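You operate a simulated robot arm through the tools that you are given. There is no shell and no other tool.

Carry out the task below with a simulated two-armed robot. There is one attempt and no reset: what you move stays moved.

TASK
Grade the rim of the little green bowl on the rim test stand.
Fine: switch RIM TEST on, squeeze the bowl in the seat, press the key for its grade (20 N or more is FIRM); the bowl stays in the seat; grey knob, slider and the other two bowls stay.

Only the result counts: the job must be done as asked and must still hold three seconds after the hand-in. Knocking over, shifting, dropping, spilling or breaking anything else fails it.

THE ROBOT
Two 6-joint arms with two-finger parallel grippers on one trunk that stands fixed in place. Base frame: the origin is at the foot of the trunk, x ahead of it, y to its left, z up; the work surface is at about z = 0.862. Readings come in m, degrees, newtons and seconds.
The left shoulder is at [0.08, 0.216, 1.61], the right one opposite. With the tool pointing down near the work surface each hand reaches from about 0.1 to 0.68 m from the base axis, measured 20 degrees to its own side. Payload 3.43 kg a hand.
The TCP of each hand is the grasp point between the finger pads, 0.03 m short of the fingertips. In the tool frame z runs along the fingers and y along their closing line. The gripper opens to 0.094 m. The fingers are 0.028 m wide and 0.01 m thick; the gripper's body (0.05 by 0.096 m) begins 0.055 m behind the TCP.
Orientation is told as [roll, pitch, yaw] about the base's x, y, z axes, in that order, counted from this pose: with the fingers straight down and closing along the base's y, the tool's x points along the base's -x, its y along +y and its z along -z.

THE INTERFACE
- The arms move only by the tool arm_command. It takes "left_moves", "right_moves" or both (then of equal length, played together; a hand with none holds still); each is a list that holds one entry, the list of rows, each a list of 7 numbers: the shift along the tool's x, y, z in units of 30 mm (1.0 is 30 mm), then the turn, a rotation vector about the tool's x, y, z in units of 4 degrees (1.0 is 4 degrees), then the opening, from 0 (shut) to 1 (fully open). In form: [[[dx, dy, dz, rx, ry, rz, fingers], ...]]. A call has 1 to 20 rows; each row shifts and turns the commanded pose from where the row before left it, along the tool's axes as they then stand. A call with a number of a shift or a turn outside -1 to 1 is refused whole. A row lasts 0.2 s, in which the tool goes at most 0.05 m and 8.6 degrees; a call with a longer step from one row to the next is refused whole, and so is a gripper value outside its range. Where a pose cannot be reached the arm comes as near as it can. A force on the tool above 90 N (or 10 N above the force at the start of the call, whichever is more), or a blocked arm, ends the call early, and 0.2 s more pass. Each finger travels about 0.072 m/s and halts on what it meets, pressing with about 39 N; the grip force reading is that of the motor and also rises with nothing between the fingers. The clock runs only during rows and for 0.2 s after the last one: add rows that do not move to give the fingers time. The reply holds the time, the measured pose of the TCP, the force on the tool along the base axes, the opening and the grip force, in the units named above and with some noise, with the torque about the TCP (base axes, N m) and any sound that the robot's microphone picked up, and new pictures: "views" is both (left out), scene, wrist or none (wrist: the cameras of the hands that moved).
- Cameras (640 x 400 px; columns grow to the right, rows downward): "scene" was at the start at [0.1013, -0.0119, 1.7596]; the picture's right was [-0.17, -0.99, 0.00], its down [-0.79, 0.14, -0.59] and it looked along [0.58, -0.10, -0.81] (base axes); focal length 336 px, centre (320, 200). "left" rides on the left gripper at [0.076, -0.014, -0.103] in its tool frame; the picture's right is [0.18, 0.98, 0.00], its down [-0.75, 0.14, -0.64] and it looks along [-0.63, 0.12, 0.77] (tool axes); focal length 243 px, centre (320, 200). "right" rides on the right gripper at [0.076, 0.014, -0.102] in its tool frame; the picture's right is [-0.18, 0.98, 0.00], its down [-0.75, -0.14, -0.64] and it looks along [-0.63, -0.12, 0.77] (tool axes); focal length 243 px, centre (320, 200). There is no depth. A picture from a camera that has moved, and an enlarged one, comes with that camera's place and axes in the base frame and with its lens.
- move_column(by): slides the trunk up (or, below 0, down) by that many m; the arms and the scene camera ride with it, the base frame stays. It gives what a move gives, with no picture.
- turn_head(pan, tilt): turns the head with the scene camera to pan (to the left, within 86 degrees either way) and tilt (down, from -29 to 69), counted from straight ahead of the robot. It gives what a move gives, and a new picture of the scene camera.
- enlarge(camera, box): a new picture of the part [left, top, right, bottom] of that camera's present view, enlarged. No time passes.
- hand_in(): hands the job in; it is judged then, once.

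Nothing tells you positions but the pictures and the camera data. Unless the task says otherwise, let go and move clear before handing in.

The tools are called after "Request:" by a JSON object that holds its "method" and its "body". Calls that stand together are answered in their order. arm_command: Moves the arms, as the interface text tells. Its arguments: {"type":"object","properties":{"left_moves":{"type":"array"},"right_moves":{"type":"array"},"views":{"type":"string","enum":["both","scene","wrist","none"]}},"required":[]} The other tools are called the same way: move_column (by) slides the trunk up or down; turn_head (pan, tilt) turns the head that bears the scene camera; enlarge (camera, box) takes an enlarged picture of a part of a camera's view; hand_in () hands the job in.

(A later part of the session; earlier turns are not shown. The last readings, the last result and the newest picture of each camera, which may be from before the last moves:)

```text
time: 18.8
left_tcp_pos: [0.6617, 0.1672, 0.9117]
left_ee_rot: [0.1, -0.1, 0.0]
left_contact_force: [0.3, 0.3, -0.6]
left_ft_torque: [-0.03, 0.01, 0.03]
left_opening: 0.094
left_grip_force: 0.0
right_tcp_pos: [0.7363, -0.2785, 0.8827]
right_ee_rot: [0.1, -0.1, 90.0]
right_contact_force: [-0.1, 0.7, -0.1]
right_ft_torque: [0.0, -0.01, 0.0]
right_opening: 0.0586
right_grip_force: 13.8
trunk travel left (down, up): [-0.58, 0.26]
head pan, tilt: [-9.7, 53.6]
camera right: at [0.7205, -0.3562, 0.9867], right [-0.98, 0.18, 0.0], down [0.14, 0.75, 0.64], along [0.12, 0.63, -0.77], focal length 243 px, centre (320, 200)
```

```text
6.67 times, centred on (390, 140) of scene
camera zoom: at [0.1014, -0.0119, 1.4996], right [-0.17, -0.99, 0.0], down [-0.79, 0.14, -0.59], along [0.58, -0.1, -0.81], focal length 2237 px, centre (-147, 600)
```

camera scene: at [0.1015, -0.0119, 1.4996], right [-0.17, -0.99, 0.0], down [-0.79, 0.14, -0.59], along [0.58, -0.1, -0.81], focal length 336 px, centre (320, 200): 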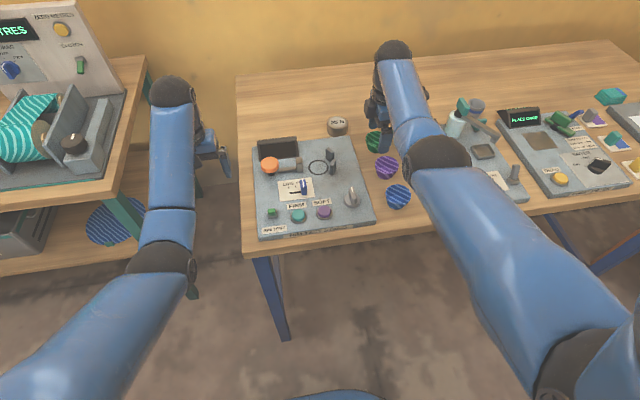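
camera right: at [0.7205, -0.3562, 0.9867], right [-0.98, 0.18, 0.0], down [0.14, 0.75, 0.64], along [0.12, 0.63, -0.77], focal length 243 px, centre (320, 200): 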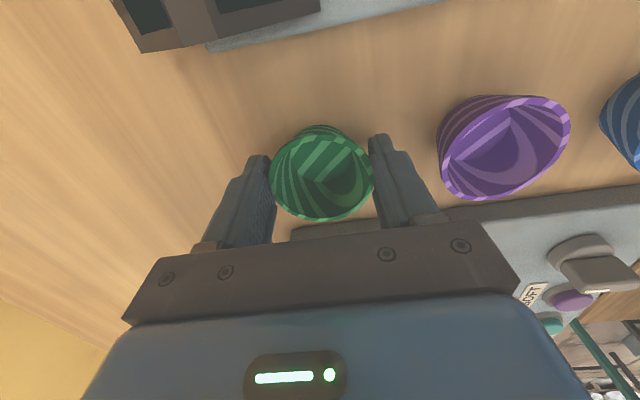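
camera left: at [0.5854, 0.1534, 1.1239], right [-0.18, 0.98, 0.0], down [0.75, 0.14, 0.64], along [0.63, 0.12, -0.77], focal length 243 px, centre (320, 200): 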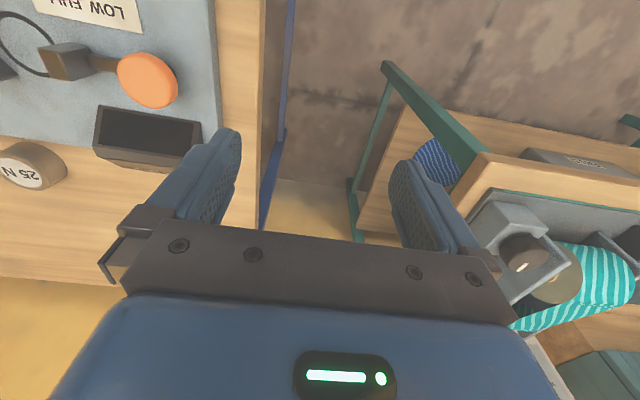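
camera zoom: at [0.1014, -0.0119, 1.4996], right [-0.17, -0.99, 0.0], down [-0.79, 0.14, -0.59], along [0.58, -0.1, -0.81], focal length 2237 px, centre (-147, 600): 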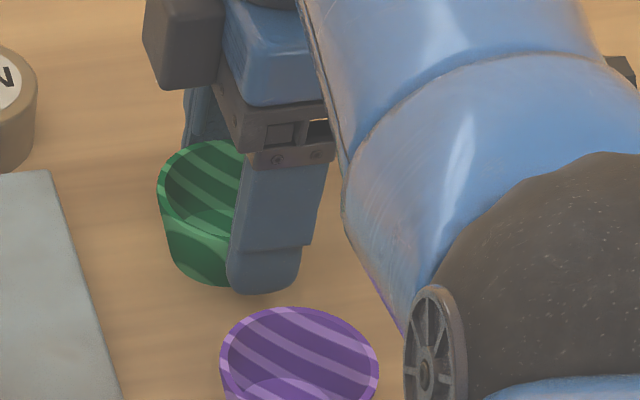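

The bowl is gripped at 58.6 mm. I'll tighten slightly, then lift it by raising the trunk 0.11, which also keeps the arm in reach for the seat.

Request:
{"method": "arm_command", "body": {"right_moves": [[[0, 0, 0, 0, 0, 0, 0.4], [0, 0, 0, 0, 0, 0, 0.4], [0, 0, -0.3, 0, 0, 0, 0.4], [0, 0, -0.3, 0, 0, 0, 0.4], [0, 0, 0, 0, 0, 0, 0.4]]], "views": "wrist"}}

Request:
{"method": "enlarge", "body": {"camera": "scene", "box": [350, 100, 430, 160]}}

```text
time: 20.0
left_tcp_pos: [0.6615, 0.1676, 0.9128]
left_ee_rot: [0.0, 0.0, 0.1]
left_contact_force: [0.1, -0.5, 0.5]
left_ft_torque: [-0.03, -0.02, 0.0]
left_opening: 0.0941
left_grip_force: 0.1
right_tcp_pos: [0.7357, -0.2793, 0.8996]
right_ee_rot: [0.0, 0.0, 90.0]
right_contact_force: [0.4, -0.1, -0.8]
right_ft_torque: [-0.02, 0.01, -0.03]
right_opening: 0.0589
right_grip_force: 14.2
trunk travel left (down, up): [-0.58, 0.26]
head pan, tilt: [-9.7, 53.6]
camera right: at [0.7199, -0.3566, 1.0035], right [-0.98, 0.18, 0.0], down [0.14, 0.75, 0.64], along [0.12, 0.63, -0.77], focal length 243 px, centre (320, 200)
```

right: 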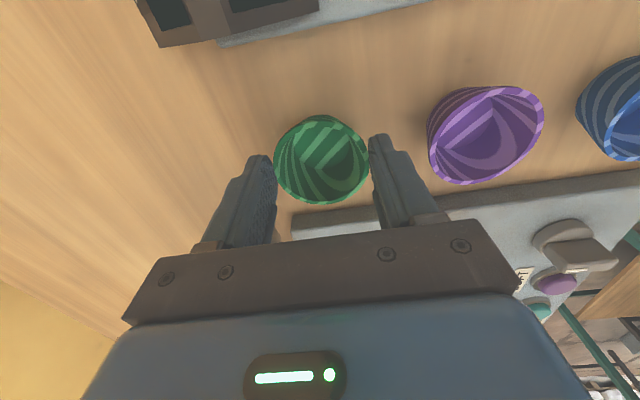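

```text
6.67 times, centred on (390, 130) of scene
camera zoom: at [0.1016, -0.0119, 1.4996], right [-0.17, -0.99, 0.0], down [-0.79, 0.14, -0.59], along [0.58, -0.1, -0.81], focal length 2237 px, centre (-147, 667)
```

zoom: 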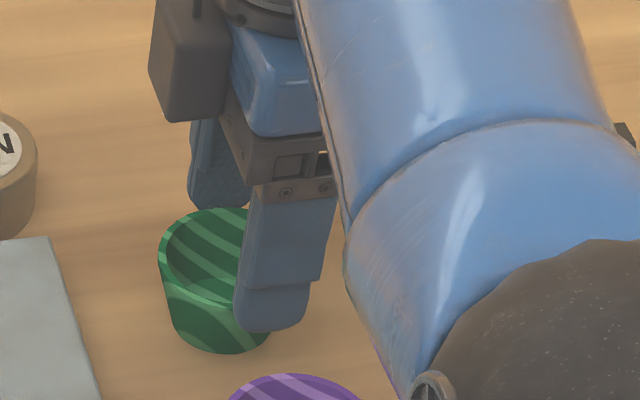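

The fingers slid up and the bowl stayed on the table, so the grip was too light and too high. The fingertips also reached about 0.853 without touching, so the table must be lower, near 0.842. I'll open, go lower and grip at full force.

Request:
{"method": "arm_command", "body": {"right_moves": [[[0, 0, 0, 0, 0, 0, 0.8], [0, 0, 0, 0, 0, 0, 0.8], [0, 0, 0.3, 0, 0, 0, 0.8], [0, 0, 0.3, 0, 0, 0, 0.8], [0, 0, 0.1, 0, 0, 0, 0.8], [0, 0, 0, 0, 0, 0, 0.8]]], "views": "wrist"}}

Request:
{"method": "enlarge", "body": {"camera": "right", "box": [220, 80, 460, 250]}}

Request:
{"method": "enlarge", "body": {"camera": "scene", "box": [350, 110, 430, 170]}}

```text
time: 21.4
left_tcp_pos: [0.6608, 0.1675, 0.9125]
left_ee_rot: [0.0, -0.1, 0.0]
left_contact_force: [0.0, 0.5, 0.0]
left_ft_torque: [0.01, -0.02, -0.01]
left_opening: 0.0939
left_grip_force: 0.1
right_tcp_pos: [0.7364, -0.2781, 0.8803]
right_ee_rot: [0.1, 0.0, 90.0]
right_contact_force: [-0.9, -0.8, 0.3]
right_ft_torque: [0.01, 0.0, 0.01]
right_opening: 0.0753
right_grip_force: 0.1
trunk travel left (down, up): [-0.58, 0.26]
head pan, tilt: [-9.7, 53.6]
camera right: at [0.7202, -0.3563, 0.9832], right [-0.98, 0.18, 0.0], down [0.14, 0.75, 0.64], along [0.12, 0.63, -0.77], focal length 243 px, centre (320, 200)
```

right: 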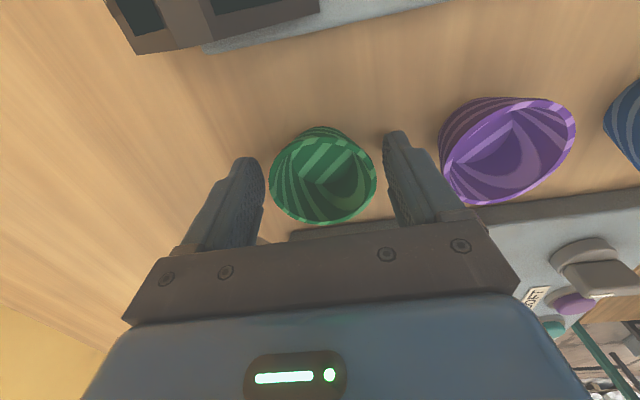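

```text
2.35 times, centred on (340, 165) of right
camera zoom: at [0.7202, -0.3563, 0.9832], right [-0.98, 0.18, 0.0], down [0.14, 0.75, 0.64], along [0.12, 0.63, -0.77], focal length 571 px, centre (273, 282)
```

zoom: 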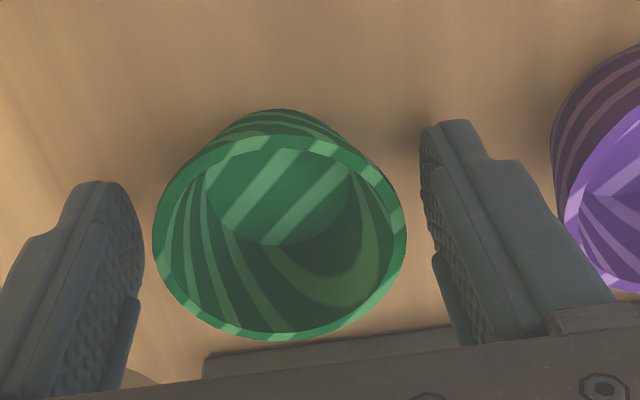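

```text
6.67 times, centred on (390, 140) of scene
camera zoom: at [0.1014, -0.0119, 1.4996], right [-0.17, -0.99, 0.0], down [-0.79, 0.14, -0.59], along [0.58, -0.1, -0.81], focal length 2237 px, centre (-147, 600)
```

zoom: 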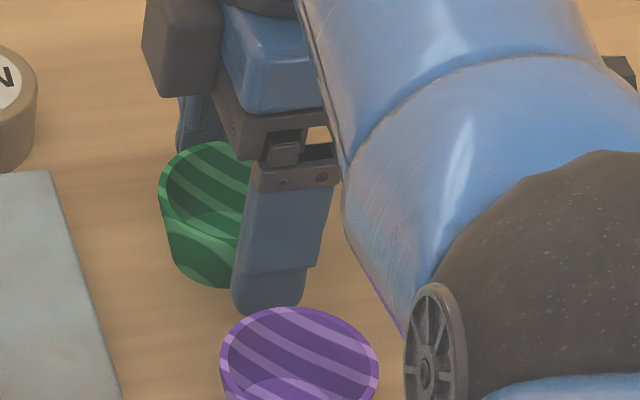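

The bowl is still upright and centred. I'll go another 5 mm lower, close fully, and lift only a few millimetres to test the grip.

Request:
{"method": "arm_command", "body": {"right_moves": [[[0, 0, 0.17, 0, 0, 0, 0.8], [0, 0, 0, 0, 0, 0, 0.65], [0, 0, 0, 0, 0, 0, 0.3], [0, 0, 0, 0, 0, 0, 0], [0, 0, 0, 0, 0, 0, 0], [0, 0, 0, 0, 0, 0, 0], [0, 0, 0, 0, 0, 0, 0]]], "views": "wrist"}}

```text
time: 23.0
left_tcp_pos: [0.6625, 0.1675, 0.9124]
left_ee_rot: [0.0, -0.2, -0.1]
left_contact_force: [-0.3, 0.6, 0.0]
left_ft_torque: [0.01, 0.02, 0.01]
left_opening: 0.0939
left_grip_force: 0.0
right_tcp_pos: [0.736, -0.2797, 0.8724]
right_ee_rot: [0.0, 0.0, 90.0]
right_contact_force: [0.2, 0.0, 0.2]
right_ft_torque: [0.02, 0.01, -0.01]
right_opening: 0.0588
right_grip_force: 13.8
trunk travel left (down, up): [-0.58, 0.26]
head pan, tilt: [-9.7, 53.6]
camera right: at [0.7203, -0.3564, 0.9779], right [-0.98, 0.18, 0.0], down [0.14, 0.75, 0.64], along [0.12, 0.63, -0.77], focal length 243 px, centre (320, 200)
```

right: 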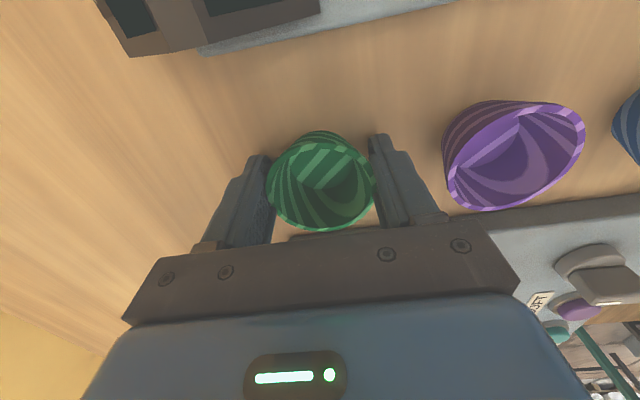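

The fingers are closed on the bowl at 58.8 mm with a reading of about 14 N. I'll lift slowly by about 12 mm to test whether the bowl follows.

Request:
{"method": "arm_command", "body": {"right_moves": [[[0, 0, -0.1, 0, 0, 0, 0], [0, 0, -0.1, 0, 0, 0, 0], [0, 0, -0.1, 0, 0, 0, 0], [0, 0, -0.1, 0, 0, 0, 0], [0, 0, 0, 0, 0, 0, 0]]], "views": "wrist"}}

Request:
{"method": "enlarge", "body": {"camera": "right", "box": [220, 80, 460, 250]}}

Request:
{"method": "enlarge", "body": {"camera": "scene", "box": [350, 110, 430, 170]}}

```text
time: 24.2
left_tcp_pos: [0.662, 0.1674, 0.9115]
left_ee_rot: [0.0, -0.1, 0.0]
left_contact_force: [0.1, 0.2, -0.4]
left_ft_torque: [0.0, -0.02, -0.01]
left_opening: 0.0942
left_grip_force: 0.1
right_tcp_pos: [0.7362, -0.2786, 0.8872]
right_ee_rot: [0.0, -0.1, 89.9]
right_contact_force: [-0.7, 0.2, 0.4]
right_ft_torque: [0.0, -0.01, 0.0]
right_opening: 0.0586
right_grip_force: 13.8
trunk travel left (down, up): [-0.58, 0.26]
head pan, tilt: [-9.7, 53.6]
camera right: at [0.7203, -0.356, 0.9907], right [-0.98, 0.18, 0.0], down [0.14, 0.75, 0.64], along [0.12, 0.63, -0.77], focal length 243 px, centre (320, 200)
```

right: 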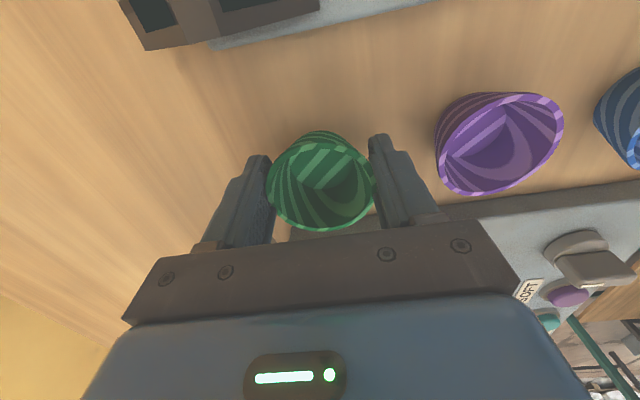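

```text
2.35 times, centred on (340, 165) of right
camera zoom: at [0.7203, -0.356, 0.9907], right [-0.98, 0.18, 0.0], down [0.14, 0.75, 0.64], along [0.12, 0.63, -0.77], focal length 571 px, centre (273, 282)
```

zoom: 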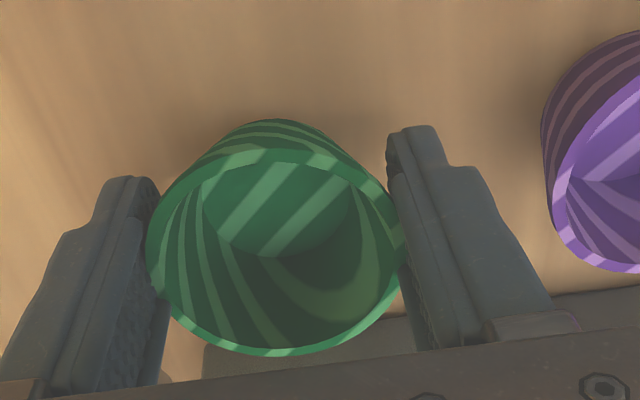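

```text
6.67 times, centred on (390, 140) of scene
camera zoom: at [0.1015, -0.0119, 1.4996], right [-0.17, -0.99, 0.0], down [-0.79, 0.14, -0.59], along [0.58, -0.1, -0.81], focal length 2237 px, centre (-147, 600)
```

zoom: 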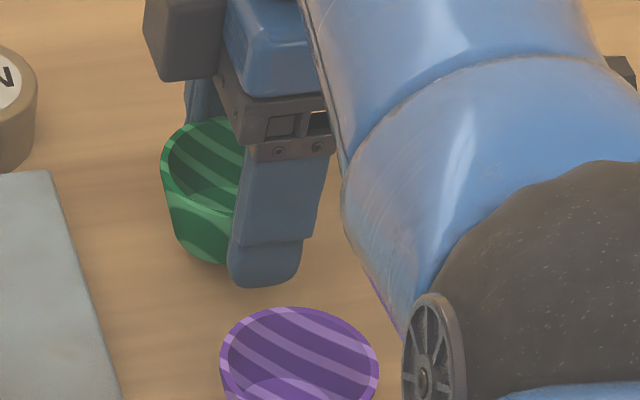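

The bowl is now lifted and holds steady between the fingers. I'll raise the trunk by 0.11 with it in hand.

Request:
{"method": "move_column", "body": {"by": 0.1}}

Request:
{"method": "arm_command", "body": {"right_moves": [[[0, 0, 0, 0, 0, 0, 0]]], "views": "both"}}

Request:
{"method": "enlarge", "body": {"camera": "scene", "box": [260, 100, 420, 240]}}

```text
time: 25.5
left_tcp_pos: [0.6622, 0.1661, 1.0113]
left_ee_rot: [0.0, -0.2, 0.0]
left_contact_force: [0.3, 0.0, -0.5]
left_ft_torque: [0.03, 0.02, 0.02]
left_opening: 0.0941
left_grip_force: 0.1
right_tcp_pos: [0.7354, -0.2796, 0.9877]
right_ee_rot: [0.0, 0.0, 90.1]
right_contact_force: [-0.3, -0.1, -1.3]
right_ft_torque: [-0.02, -0.01, 0.02]
right_opening: 0.0588
right_grip_force: 14.2
trunk travel left (down, up): [-0.68, 0.16]
head pan, tilt: [-9.7, 53.6]
```

```text
time: 25.9
left_tcp_pos: [0.6617, 0.1678, 1.0123]
left_ee_rot: [0.0, -0.1, 0.0]
left_contact_force: [0.2, 0.6, -0.6]
left_ft_torque: [0.01, 0.0, 0.0]
left_opening: 0.0939
left_grip_force: 0.1
right_tcp_pos: [0.7366, -0.2793, 0.9877]
right_ee_rot: [-0.1, 0.0, 90.0]
right_contact_force: [0.1, -0.3, -0.2]
right_ft_torque: [0.01, 0.01, 0.0]
right_opening: 0.0586
right_grip_force: 13.9
trunk travel left (down, up): [-0.68, 0.16]
head pan, tilt: [-9.7, 53.6]
camera scene: at [0.1012, -0.0119, 1.5996], right [-0.17, -0.99, 0.0], down [-0.79, 0.14, -0.59], along [0.58, -0.1, -0.8], focal length 336 px, centre (320, 200)
camera right: at [0.7201, -0.356, 1.0908], right [-0.98, 0.18, 0.0], down [0.14, 0.75, 0.64], along [0.12, 0.63, -0.77], focal length 243 px, centre (320, 200)
```

scene: 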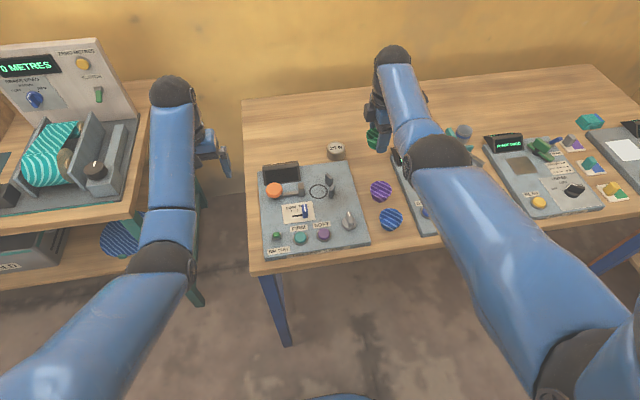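
right: 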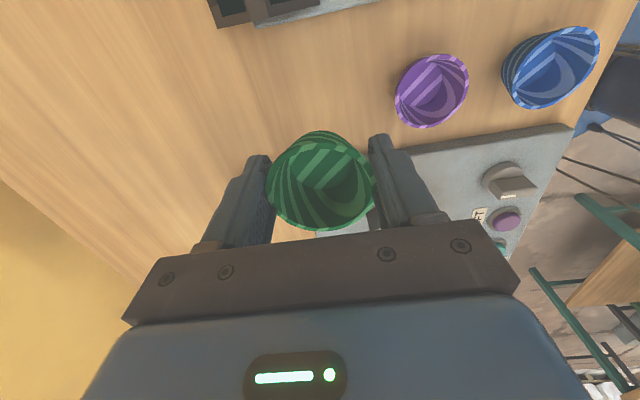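

```text
2.86 times, centred on (340, 170) of scene
camera zoom: at [0.1012, -0.0119, 1.5996], right [-0.17, -0.99, 0.0], down [-0.79, 0.14, -0.59], along [0.58, -0.1, -0.8], focal length 959 px, centre (263, 286)
```

zoom: 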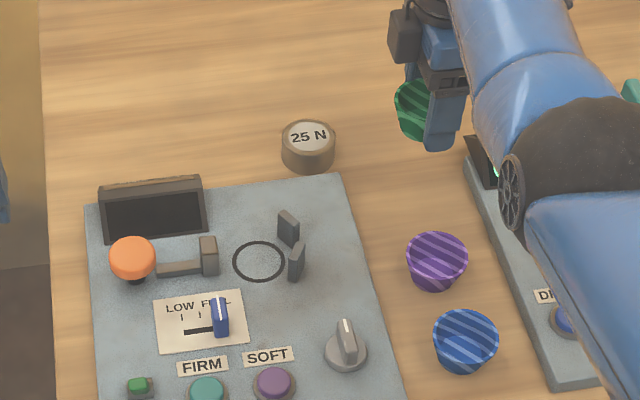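

The bowl is held at z 0.988 with its base about at fingertip level; the seat centre is about (0.667, −0.104). I'll carry it over the seat, staying high.

Request:
{"method": "arm_command", "body": {"right_moves": [[[-0.97, 0.383, 0, 0, 0, 0, 0], [-0.97, 0.383, 0, 0, 0, 0, 0], [-0.97, 0.383, 0, 0, 0, 0, 0], [-0.97, 0.383, 0, 0, 0, 0, 0], [-0.97, 0.383, 0, 0, 0, 0, 0], [-0.97, 0.383, 0, 0, 0, 0, 0], [0, 0, 0, 0, 0, 0, 0]]], "views": "both"}}

Request:
{"method": "enlarge", "body": {"camera": "scene", "box": [250, 100, 410, 240]}}

Request:
{"method": "enlarge", "body": {"camera": "right", "box": [200, 60, 480, 250]}}

```text
time: 27.5
left_tcp_pos: [0.6623, 0.1669, 1.0112]
left_ee_rot: [0.0, -0.1, 0.0]
left_contact_force: [0.4, 0.7, 0.1]
left_ft_torque: [0.01, 0.03, 0.0]
left_opening: 0.0941
left_grip_force: 0.1
right_tcp_pos: [0.6673, -0.1034, 0.9864]
right_ee_rot: [0.1, 0.0, 90.0]
right_contact_force: [-0.6, 0.2, -0.8]
right_ft_torque: [0.02, -0.03, -0.02]
right_opening: 0.0585
right_grip_force: 13.6
trunk travel left (down, up): [-0.68, 0.16]
head pan, tilt: [-9.7, 53.6]
camera scene: at [0.1017, -0.0123, 1.5996], right [-0.17, -0.99, 0.0], down [-0.79, 0.14, -0.59], along [0.58, -0.1, -0.81], focal length 336 px, centre (320, 200)
camera right: at [0.6517, -0.1814, 1.0902], right [-0.98, 0.18, 0.0], down [0.14, 0.75, 0.64], along [0.12, 0.63, -0.77], focal length 243 px, centre (320, 200)
```

scene: 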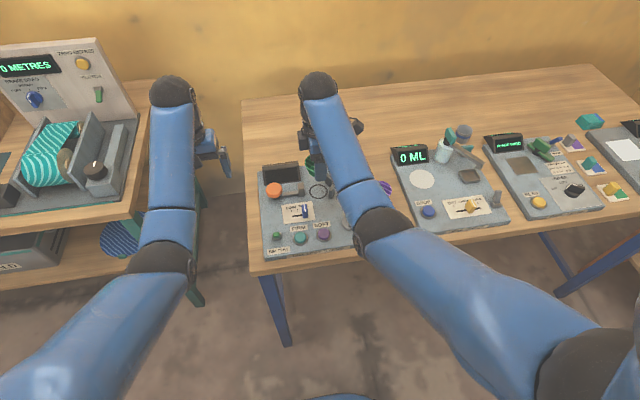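
right: 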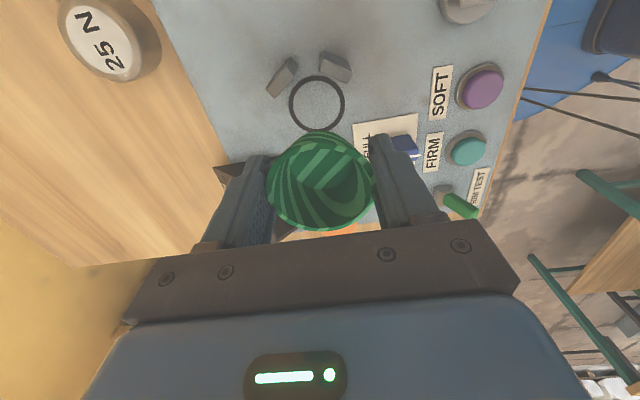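

```text
2.86 times, centred on (330, 170) of scene
camera zoom: at [0.1017, -0.0123, 1.5996], right [-0.17, -0.99, 0.0], down [-0.79, 0.14, -0.59], along [0.58, -0.1, -0.81], focal length 959 px, centre (291, 286)
```

zoom: 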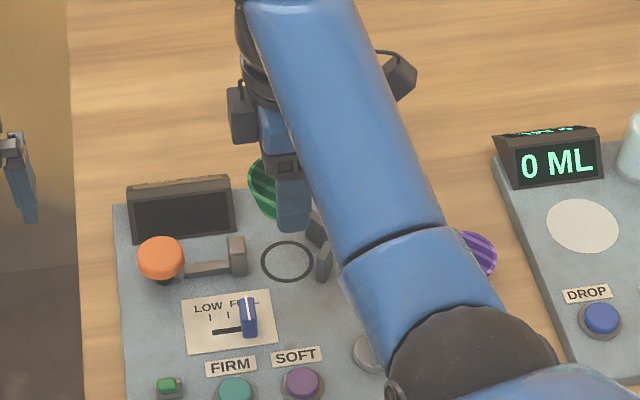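

```text
2.11 times, centred on (340, 155) of right
camera zoom: at [0.6517, -0.1814, 1.0902], right [-0.98, 0.18, 0.0], down [0.14, 0.75, 0.64], along [0.12, 0.63, -0.77], focal length 511 px, centre (278, 295)
```

zoom: 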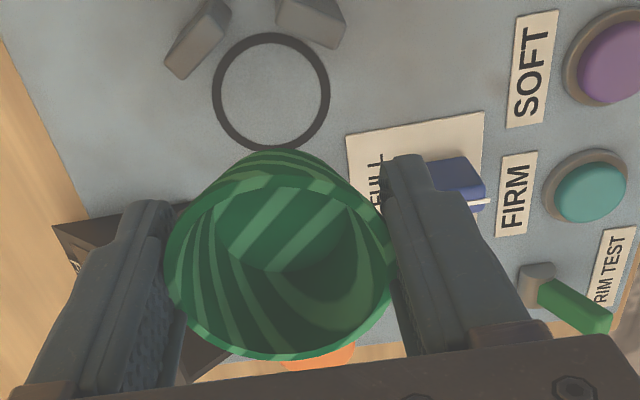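

I'm hovering over the seat, aligned to within about 3 mm. I also now see that RIM TEST is a green toggle lever leaning toward the robot. I'll nudge the alignment and descend part-way.

Request:
{"method": "arm_command", "body": {"right_moves": [[[0.067, -0.067, 0.6, 0, 0, 0, 0], [0, 0, 0.6, 0, 0, 0, 0], [0, 0, 0.6, 0, 0, 0, 0], [0, 0, 0, 0, 0, 0, 0]]], "views": "both"}}

Request:
{"method": "enlarge", "body": {"camera": "scene", "box": [270, 140, 370, 220]}}

Request:
{"method": "enlarge", "body": {"camera": "right", "box": [200, 60, 480, 250]}}

Request:
{"method": "enlarge", "body": {"camera": "left", "box": [0, 0, 320, 200]}}

```text
time: 28.5
left_tcp_pos: [0.6617, 0.1681, 1.0118]
left_ee_rot: [0.1, -0.1, 0.0]
left_contact_force: [0.2, -0.1, -0.1]
left_ft_torque: [-0.02, -0.02, 0.0]
left_opening: 0.0937
left_grip_force: 0.0
right_tcp_pos: [0.6699, -0.1058, 0.9325]
right_ee_rot: [0.0, 0.0, 90.0]
right_contact_force: [-0.5, -0.7, 0.1]
right_ft_torque: [0.01, 0.01, -0.01]
right_opening: 0.0587
right_grip_force: 13.9
trunk travel left (down, up): [-0.68, 0.16]
head pan, tilt: [-9.7, 53.6]
camera scene: at [0.1014, -0.0117, 1.5996], right [-0.17, -0.99, 0.0], down [-0.79, 0.13, -0.59], along [0.58, -0.1, -0.81], focal length 336 px, centre (320, 200)
camera right: at [0.6546, -0.1831, 1.0366], right [-0.98, 0.18, 0.0], down [0.14, 0.75, 0.64], along [0.12, 0.63, -0.77], focal length 243 px, centre (320, 200)
```

scene: 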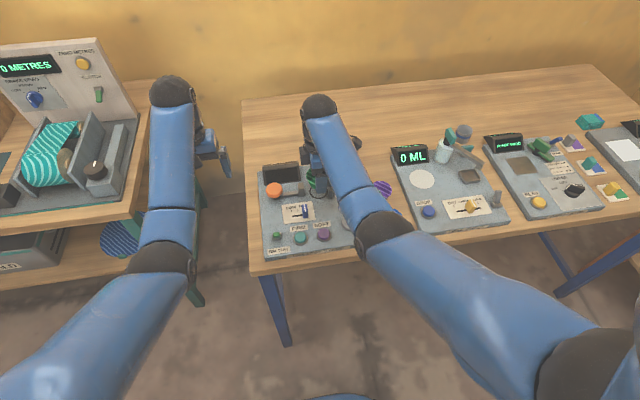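
right: 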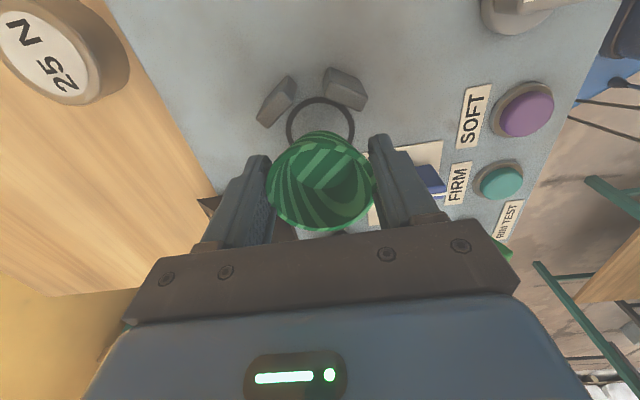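

```text
5.00 times, centred on (320, 180) of scene
camera zoom: at [0.1014, -0.0117, 1.5996], right [-0.17, -0.99, 0.0], down [-0.79, 0.13, -0.59], along [0.58, -0.1, -0.81], focal length 1678 px, centre (320, 300)
```

zoom: 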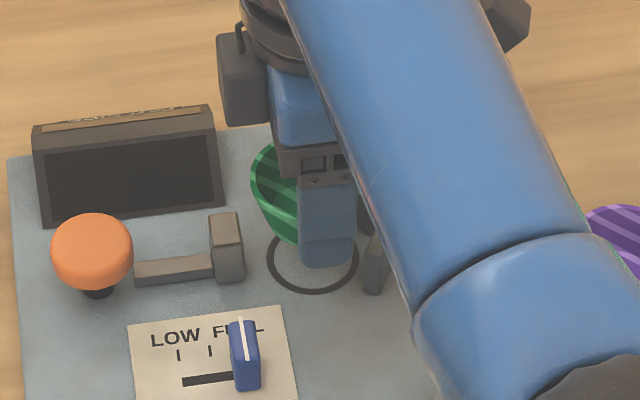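

```text
2.11 times, centred on (340, 155) of right
camera zoom: at [0.6546, -0.1831, 1.0366], right [-0.98, 0.18, 0.0], down [0.14, 0.75, 0.64], along [0.12, 0.63, -0.77], focal length 511 px, centre (278, 295)
```

zoom: 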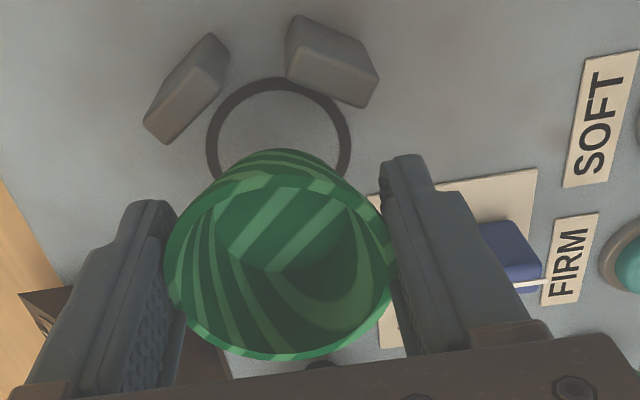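

```text
2.00 times, centred on (160, 100) of left
camera zoom: at [0.5854, 0.1536, 1.1139], right [-0.18, 0.98, 0.0], down [0.75, 0.14, 0.64], along [0.63, 0.12, -0.77], focal length 485 px, centre (640, 400)
```

zoom: 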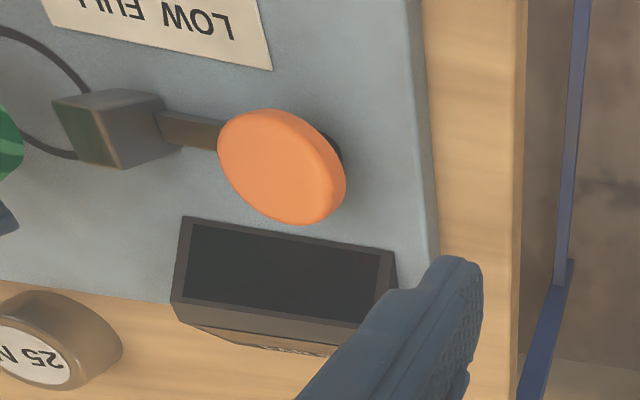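

Viewed from the wrist camera, the bowl is centred on the ring to within about 1 mm. I'll descend close to the panel, then finish in small steps while watching the force.

Request:
{"method": "arm_command", "body": {"right_moves": [[[0, 0, 0.4, 0, 0, 0, 0], [0, 0, 0.4, 0, 0, 0, 0], [0, 0, 0.2, 0, 0, 0, 0], [0, 0, 0, 0, 0, 0, 0]]], "views": "wrist"}}

Request:
{"method": "enlarge", "body": {"camera": "scene", "box": [270, 140, 370, 220]}}

Request:
{"method": "enlarge", "body": {"camera": "right", "box": [200, 60, 480, 250]}}

```text
time: 29.5
left_tcp_pos: [0.6611, 0.1679, 1.0122]
left_ee_rot: [0.0, -0.1, -0.1]
left_contact_force: [-0.5, 0.6, 0.4]
left_ft_torque: [-0.01, -0.02, 0.01]
left_opening: 0.0941
left_grip_force: 0.0
right_tcp_pos: [0.6692, -0.1057, 0.903]
right_ee_rot: [0.0, 0.0, 90.0]
right_contact_force: [-0.4, -0.3, -1.0]
right_ft_torque: [-0.03, 0.0, 0.02]
right_opening: 0.0588
right_grip_force: 13.9
trunk travel left (down, up): [-0.68, 0.16]
head pan, tilt: [-9.7, 53.6]
camera right: at [0.6537, -0.183, 1.0073], right [-0.98, 0.18, 0.0], down [0.14, 0.75, 0.64], along [0.12, 0.63, -0.77], focal length 243 px, centre (320, 200)
```

right: 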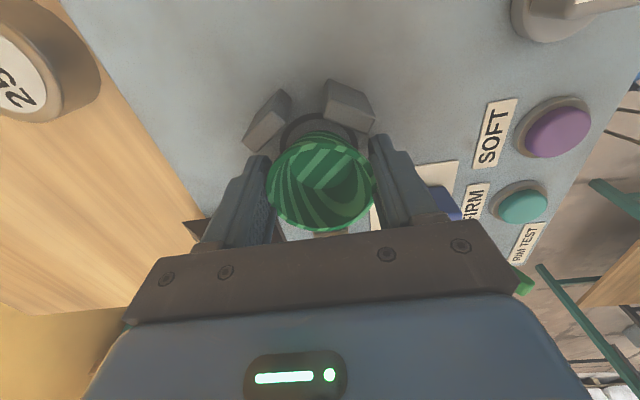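

```text
5.00 times, centred on (320, 180) of scene
camera zoom: at [0.1015, -0.0118, 1.5996], right [-0.17, -0.99, 0.0], down [-0.79, 0.14, -0.59], along [0.58, -0.1, -0.81], focal length 1678 px, centre (320, 300)
```

zoom: 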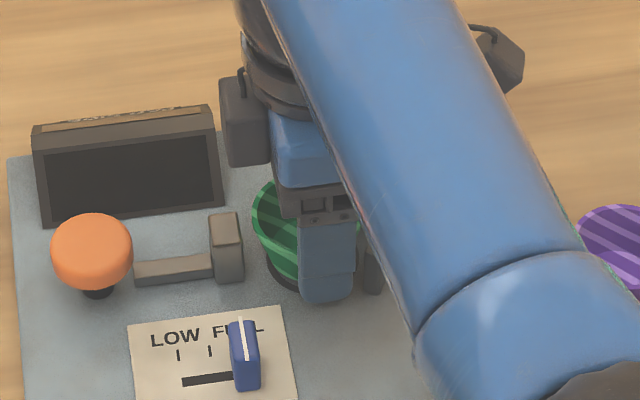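

```text
2.11 times, centred on (340, 155) of right
camera zoom: at [0.6537, -0.183, 1.0073], right [-0.98, 0.18, 0.0], down [0.14, 0.75, 0.64], along [0.12, 0.63, -0.77], focal length 511 px, centre (278, 295)
```

zoom: 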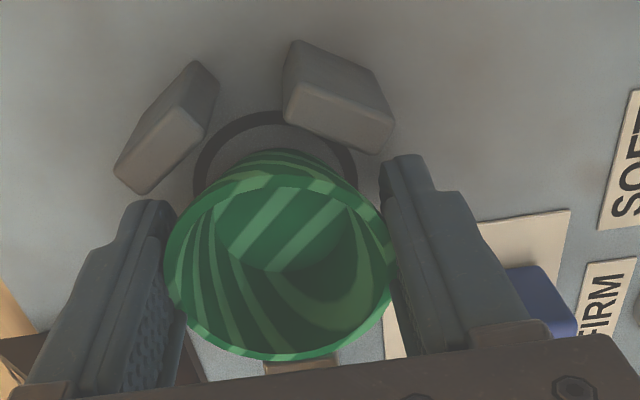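

The bowl is centred, with its base a few millimetres above the panel. I'll descend in small steps now.

Request:
{"method": "arm_command", "body": {"right_moves": [[[0, 0, 0.1, 0, 0, 0, 0], [0, 0, 0.1, 0, 0, 0, 0], [0, 0, 0, 0, 0, 0, 0]]], "views": "none"}}

```text
time: 30.3
left_tcp_pos: [0.6617, 0.1672, 1.0125]
left_ee_rot: [0.0, -0.1, 0.0]
left_contact_force: [-0.4, 0.3, 0.1]
left_ft_torque: [-0.03, 0.01, -0.02]
left_opening: 0.0942
left_grip_force: 0.0
right_tcp_pos: [0.6689, -0.1051, 0.8978]
right_ee_rot: [0.0, 0.0, 89.9]
right_contact_force: [0.2, 0.7, -0.2]
right_ft_torque: [-0.01, -0.01, 0.02]
right_opening: 0.0587
right_grip_force: 13.7
trunk travel left (down, up): [-0.68, 0.16]
head pan, tilt: [-9.7, 53.6]
```

No contact yet at 0.898, so I'll continue down in 2 mm steps.

Request:
{"method": "arm_command", "body": {"right_moves": [[[0, 0, 0.07, 0, 0, 0, 0], [0, 0, 0.07, 0, 0, 0, 0], [0, 0, 0, 0, 0, 0, 0]]], "views": "none"}}

```text
time: 31.1
left_tcp_pos: [0.6605, 0.1663, 1.0133]
left_ee_rot: [0.0, -0.2, -0.1]
left_contact_force: [0.2, -0.9, 0.5]
left_ft_torque: [0.0, 0.02, 0.0]
left_opening: 0.0941
left_grip_force: 0.1
right_tcp_pos: [0.6678, -0.1053, 0.8949]
right_ee_rot: [-0.3, 0.0, 90.0]
right_contact_force: [1.9, -1.2, 14.5]
right_ft_torque: [0.06, -0.05, 0.02]
right_opening: 0.0589
right_grip_force: 14.2
trunk travel left (down, up): [-0.68, 0.16]
head pan, tilt: [-9.7, 53.6]
```

Contact: 14.5 N upward at TCP 0.895, so the bowl is on the seat. I'll ease up a millimetre and open the fingers gently.

Request:
{"method": "arm_command", "body": {"right_moves": [[[0, 0, -0.03, 0, 0, 0, 0], [0, 0, 0, 0, 0, 0, 0.6], [0, 0, 0, 0, 0, 0, 0.65], [0, 0, 0, 0, 0, 0, 0.7], [0, 0, 0, 0, 0, 0, 0.75], [0, 0, 0, 0, 0, 0, 0.8], [0, 0, 0, 0, 0, 0, 0.8]]], "views": "wrist"}}

Request:
{"method": "enlarge", "body": {"camera": "scene", "box": [270, 140, 370, 220]}}

Request:
{"method": "enlarge", "body": {"camera": "right", "box": [200, 60, 480, 250]}}

```text
time: 32.7
left_tcp_pos: [0.6611, 0.1681, 1.0125]
left_ee_rot: [0.0, 0.0, 0.0]
left_contact_force: [-0.8, 0.0, 0.7]
left_ft_torque: [0.0, 0.0, 0.03]
left_opening: 0.094
left_grip_force: 0.0
right_tcp_pos: [0.6692, -0.1065, 0.8936]
right_ee_rot: [0.1, 0.0, 90.1]
right_contact_force: [0.6, -0.6, 0.1]
right_ft_torque: [-0.04, -0.01, 0.02]
right_opening: 0.0757
right_grip_force: 0.1
trunk travel left (down, up): [-0.68, 0.16]
head pan, tilt: [-9.7, 53.6]
camera right: at [0.6532, -0.183, 0.997], right [-0.98, 0.18, 0.0], down [0.14, 0.75, 0.64], along [0.12, 0.63, -0.77], focal length 243 px, centre (320, 200)
```

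right: 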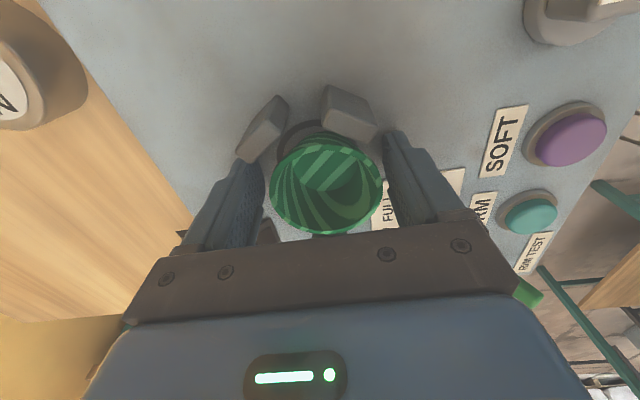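

```text
5.00 times, centred on (320, 180) of scene
camera zoom: at [0.1016, -0.0118, 1.5996], right [-0.17, -0.99, 0.0], down [-0.79, 0.14, -0.59], along [0.58, -0.1, -0.81], focal length 1678 px, centre (320, 300)
```

zoom: 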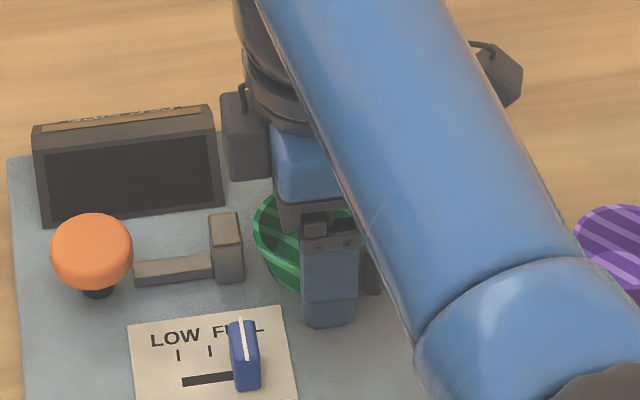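

```text
2.11 times, centred on (340, 155) of right
camera zoom: at [0.6532, -0.183, 0.997], right [-0.98, 0.18, 0.0], down [0.14, 0.75, 0.64], along [0.12, 0.63, -0.77], focal length 511 px, centre (278, 295)
```

zoom: 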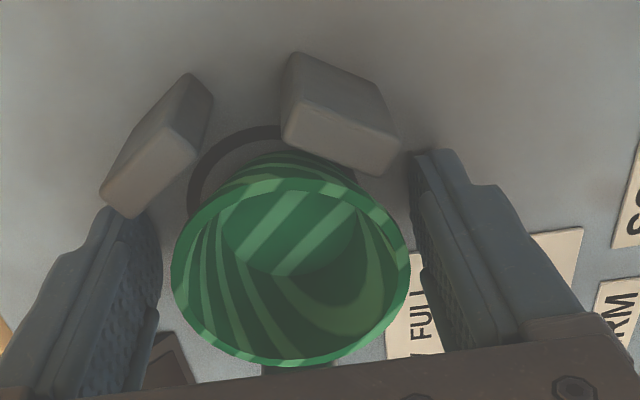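

The bowl is released and standing in the seat. I'll lift the right hand straight up and clear, then check the bowl.

Request:
{"method": "arm_command", "body": {"right_moves": [[[0, 0, -0.3, 0, 0, 0, 0.8], [0, 0, -0.5, 0, 0, 0, 0.8], [0, 0, -0.8, 0, 0, 0, 0.8], [0, 0, -0.8, 0, 0, 0, 0.8], [0, 0, -0.8, 0, 0, 0, 0.8], [1, 0, 0, 0, 0, 0, 0.8], [1, 0, 0, 0, 0, 0, 0.8], [1, 0, 0, 0, 0, 0, 0.8], [1, 0, 0, 0, 0, 0, 0.8], [1, 0, 0, 0, 0, 0, 0.8], [1, 0, 0, 0, 0, 0, 0.8], [1, 0, 0, 0, 0, 0, 0.8], [0, 0, 0, 0, 0, 0, 0.8]]], "views": "both"}}

Request:
{"method": "enlarge", "body": {"camera": "scene", "box": [250, 130, 410, 265]}}

Request:
{"method": "enlarge", "body": {"camera": "left", "box": [0, 0, 240, 150]}}

```text
time: 35.5
left_tcp_pos: [0.6606, 0.1678, 1.0122]
left_ee_rot: [0.1, -0.1, 0.1]
left_contact_force: [0.3, -0.1, 0.2]
left_ft_torque: [-0.03, -0.01, 0.0]
left_opening: 0.0941
left_grip_force: 0.1
right_tcp_pos: [0.6682, -0.3143, 0.9907]
right_ee_rot: [0.0, 0.0, 90.2]
right_contact_force: [0.2, -0.4, -0.6]
right_ft_torque: [0.01, -0.03, -0.02]
right_opening: 0.0754
right_grip_force: 0.0
trunk travel left (down, up): [-0.68, 0.16]
head pan, tilt: [-9.7, 53.6]
camera scene: at [0.1014, -0.0115, 1.5996], right [-0.17, -0.99, 0.0], down [-0.79, 0.13, -0.59], along [0.58, -0.1, -0.81], focal length 336 px, centre (320, 200)
camera right: at [0.6532, -0.3926, 1.0935], right [-0.98, 0.18, 0.0], down [0.14, 0.75, 0.64], along [0.12, 0.63, -0.77], focal length 243 px, centre (320, 200)
```

scene: 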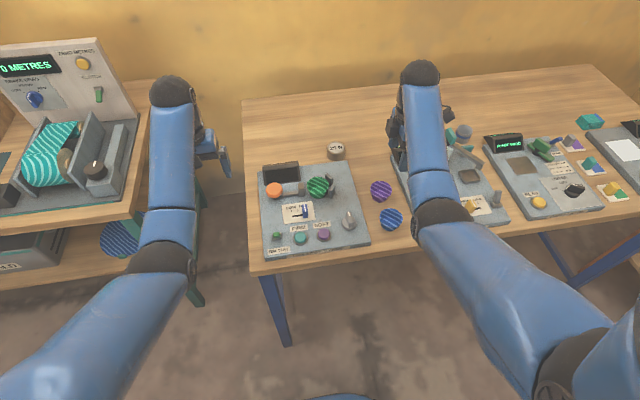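
right: 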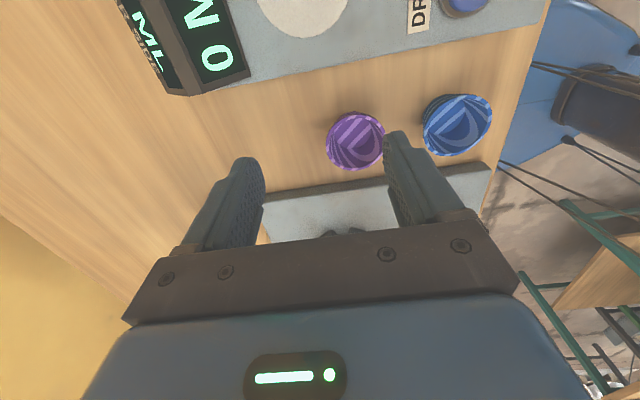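

```text
2.96 times, centred on (330, 198) of scene
camera zoom: at [0.1014, -0.0115, 1.5996], right [-0.17, -0.99, 0.0], down [-0.79, 0.13, -0.59], along [0.58, -0.1, -0.81], focal length 994 px, centre (290, 207)
```

zoom: 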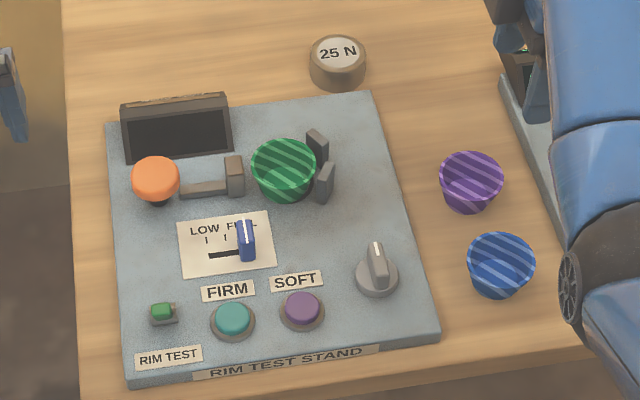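

```text
2.67 times, centred on (120, 75) of left
camera zoom: at [0.5854, 0.1536, 1.1139], right [-0.18, 0.98, 0.0], down [0.75, 0.14, 0.64], along [0.63, 0.12, -0.77], focal length 647 px, centre (853, 533)
```

zoom: 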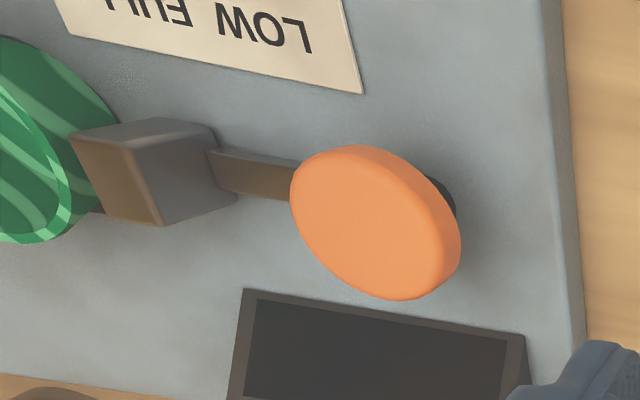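

The green bowl now sits in the seat between the jaw and the two stops. Next I'll raise the trunk a little and bring the left hand, fingers closed, to look at the RIM TEST toggle up close.

Request:
{"method": "move_column", "body": {"by": 0.03}}

Request:
{"method": "arm_command", "body": {"left_moves": [[[0.667, -0.817, 0.583, 0, 0, 0, 1], [0.667, -0.817, 0.583, 0, 0, 0, 1], [0.667, -0.817, 0.583, 0, 0, 0, 1], [0.667, -0.817, 0.583, 0, 0, 0, 1], [0, 0, 0, 0, 0, 0, 1]]], "views": "both"}}

Request:
{"method": "enlarge", "body": {"camera": "left", "box": [160, 0, 420, 160]}}

```text
time: 36.2
left_tcp_pos: [0.6603, 0.1677, 1.0416]
left_ee_rot: [0.0, -0.1, 0.0]
left_contact_force: [0.5, -0.2, 0.0]
left_ft_torque: [0.0, 0.02, 0.02]
left_opening: 0.0941
left_grip_force: 0.0
right_tcp_pos: [0.6681, -0.3152, 1.0203]
right_ee_rot: [0.0, 0.0, 90.0]
right_contact_force: [-0.2, 0.4, 0.3]
right_ft_torque: [-0.01, 0.0, 0.0]
right_opening: 0.0751
right_grip_force: 0.1
trunk travel left (down, up): [-0.71, 0.13]
head pan, tilt: [-9.7, 53.6]
```

```text
time: 37.5
left_tcp_pos: [0.5808, 0.068, 0.9724]
left_ee_rot: [0.0, 0.0, 0.1]
left_contact_force: [0.2, 0.3, -0.8]
left_ft_torque: [0.0, 0.0, 0.04]
left_opening: 0.0941
left_grip_force: 0.0
right_tcp_pos: [0.6691, -0.3148, 1.0197]
right_ee_rot: [0.0, -0.1, 90.0]
right_contact_force: [-0.7, -0.5, 0.5]
right_ft_torque: [-0.02, 0.03, 0.01]
right_opening: 0.0751
right_grip_force: 0.2
trunk travel left (down, up): [-0.71, 0.13]
head pan, tilt: [-9.7, 53.6]
camera scene: at [0.1013, -0.0117, 1.6296], right [-0.17, -0.99, 0.0], down [-0.79, 0.13, -0.59], along [0.58, -0.1, -0.81], focal length 336 px, centre (320, 200)
camera left: at [0.5052, 0.0541, 1.0735], right [-0.19, 0.98, 0.0], down [0.75, 0.14, 0.64], along [0.63, 0.12, -0.77], focal length 243 px, centre (320, 200)
```

scene: 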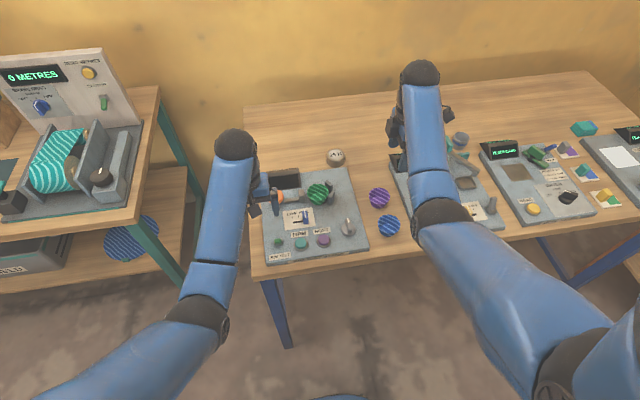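
left: 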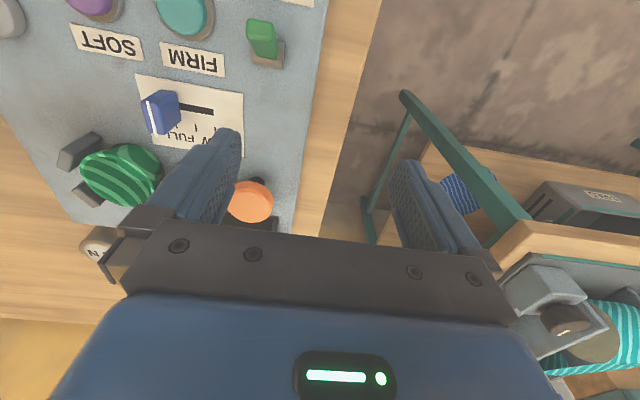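

```text
2.46 times, centred on (290, 80) of left
camera zoom: at [0.5052, 0.0541, 1.0735], right [-0.19, 0.98, 0.0], down [0.75, 0.14, 0.64], along [0.63, 0.12, -0.77], focal length 597 px, centre (394, 495)
```

zoom: 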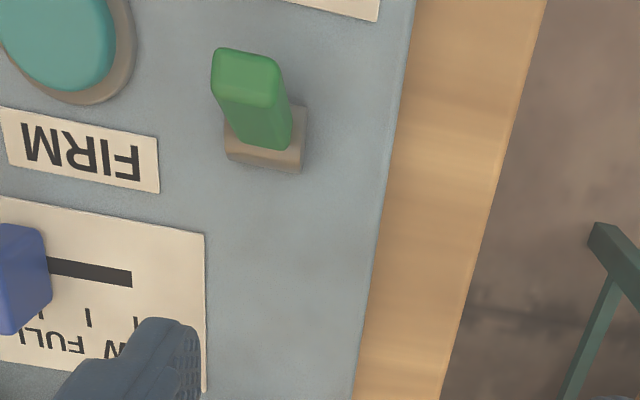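

The RIM TEST toggle leans toward the robot: its base is at about (0.547, 0.022) and its tip at (0.528, 0.022, 0.89). I'll raise the trunk 0.05 for closer reach and bring the closed left fingers to the near side of the lever.

Request:
{"method": "move_column", "body": {"by": 0.05}}

Request:
{"method": "arm_command", "body": {"left_moves": [[[0.725, -0.383, 0.5, 0, 0, 0, 0.5], [0.725, -0.383, 0.5, 0, 0, 0, 0], [0.725, -0.383, 0.5, 0, 0, 0, 0], [0.725, -0.383, 0.5, 0, 0, 0, 0], [0, 0, 0, 0, 0, 0, 0], [0, 0, 0, 0, 0, 0, 0]]], "views": "both"}}

Request:
{"method": "enlarge", "body": {"camera": "scene", "box": [240, 180, 360, 270]}}

Request:
{"method": "enlarge", "body": {"camera": "left", "box": [160, 0, 460, 200]}}

```text
time: 38.4
left_tcp_pos: [0.5817, 0.069, 1.0218]
left_ee_rot: [0.0, 0.0, -0.1]
left_contact_force: [-1.1, -0.3, 0.2]
left_ft_torque: [-0.04, -0.02, -0.01]
left_opening: 0.0938
left_grip_force: 0.1
right_tcp_pos: [0.6689, -0.3151, 1.069]
right_ee_rot: [0.0, 0.0, 90.0]
right_contact_force: [-0.8, 1.1, 0.4]
right_ft_torque: [0.01, -0.03, 0.0]
right_opening: 0.0749
right_grip_force: 0.0
trunk travel left (down, up): [-0.76, 0.08]
head pan, tilt: [-9.7, 53.6]
```

```text
time: 39.8
left_tcp_pos: [0.4964, 0.024, 0.962]
left_ee_rot: [-0.1, 0.0, 0.0]
left_contact_force: [-0.4, 0.9, -0.7]
left_ft_torque: [0.01, 0.03, -0.01]
left_opening: 0.0002
left_grip_force: 33.0
right_tcp_pos: [0.669, -0.3151, 1.0694]
right_ee_rot: [0.0, 0.0, 90.0]
right_contact_force: [-0.2, 0.2, -0.1]
right_ft_torque: [0.03, 0.01, 0.0]
right_opening: 0.0752
right_grip_force: 0.0
trunk travel left (down, up): [-0.76, 0.08]
head pan, tilt: [-9.7, 53.6]
camera scene: at [0.102, -0.0119, 1.6796], right [-0.17, -0.99, 0.0], down [-0.79, 0.14, -0.59], along [0.58, -0.1, -0.81], focal length 336 px, centre (320, 200)
camera left: at [0.4201, 0.0101, 1.0631], right [-0.18, 0.98, 0.0], down [0.75, 0.14, 0.64], along [0.63, 0.12, -0.77], focal length 243 px, centre (320, 200)
```

scene: 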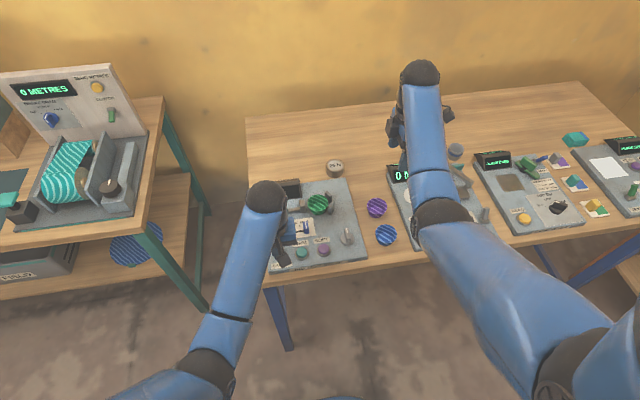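
left: 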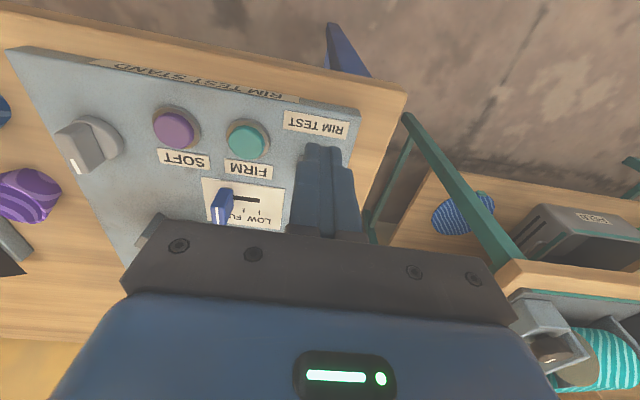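

```text
4.44 times, centred on (300, 225) of scene
camera zoom: at [0.102, -0.0119, 1.6796], right [-0.17, -0.99, 0.0], down [-0.79, 0.14, -0.59], along [0.58, -0.1, -0.81], focal length 1491 px, centre (409, 89)
```

zoom: 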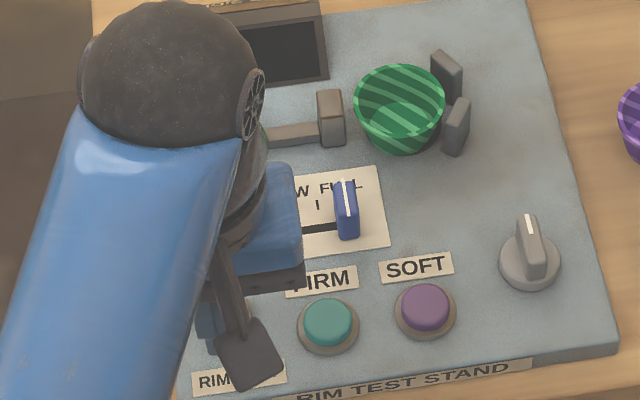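

```text
2.00 times, centred on (310, 100) of left
camera zoom: at [0.4201, 0.0101, 1.0631], right [-0.18, 0.98, 0.0], down [0.75, 0.14, 0.64], along [0.63, 0.12, -0.77], focal length 485 px, centre (340, 400)
```

zoom: 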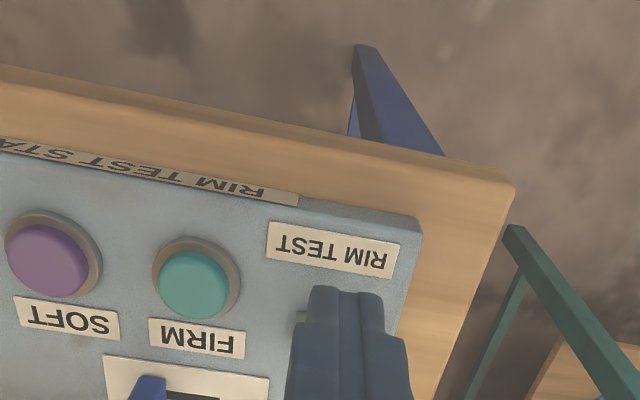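

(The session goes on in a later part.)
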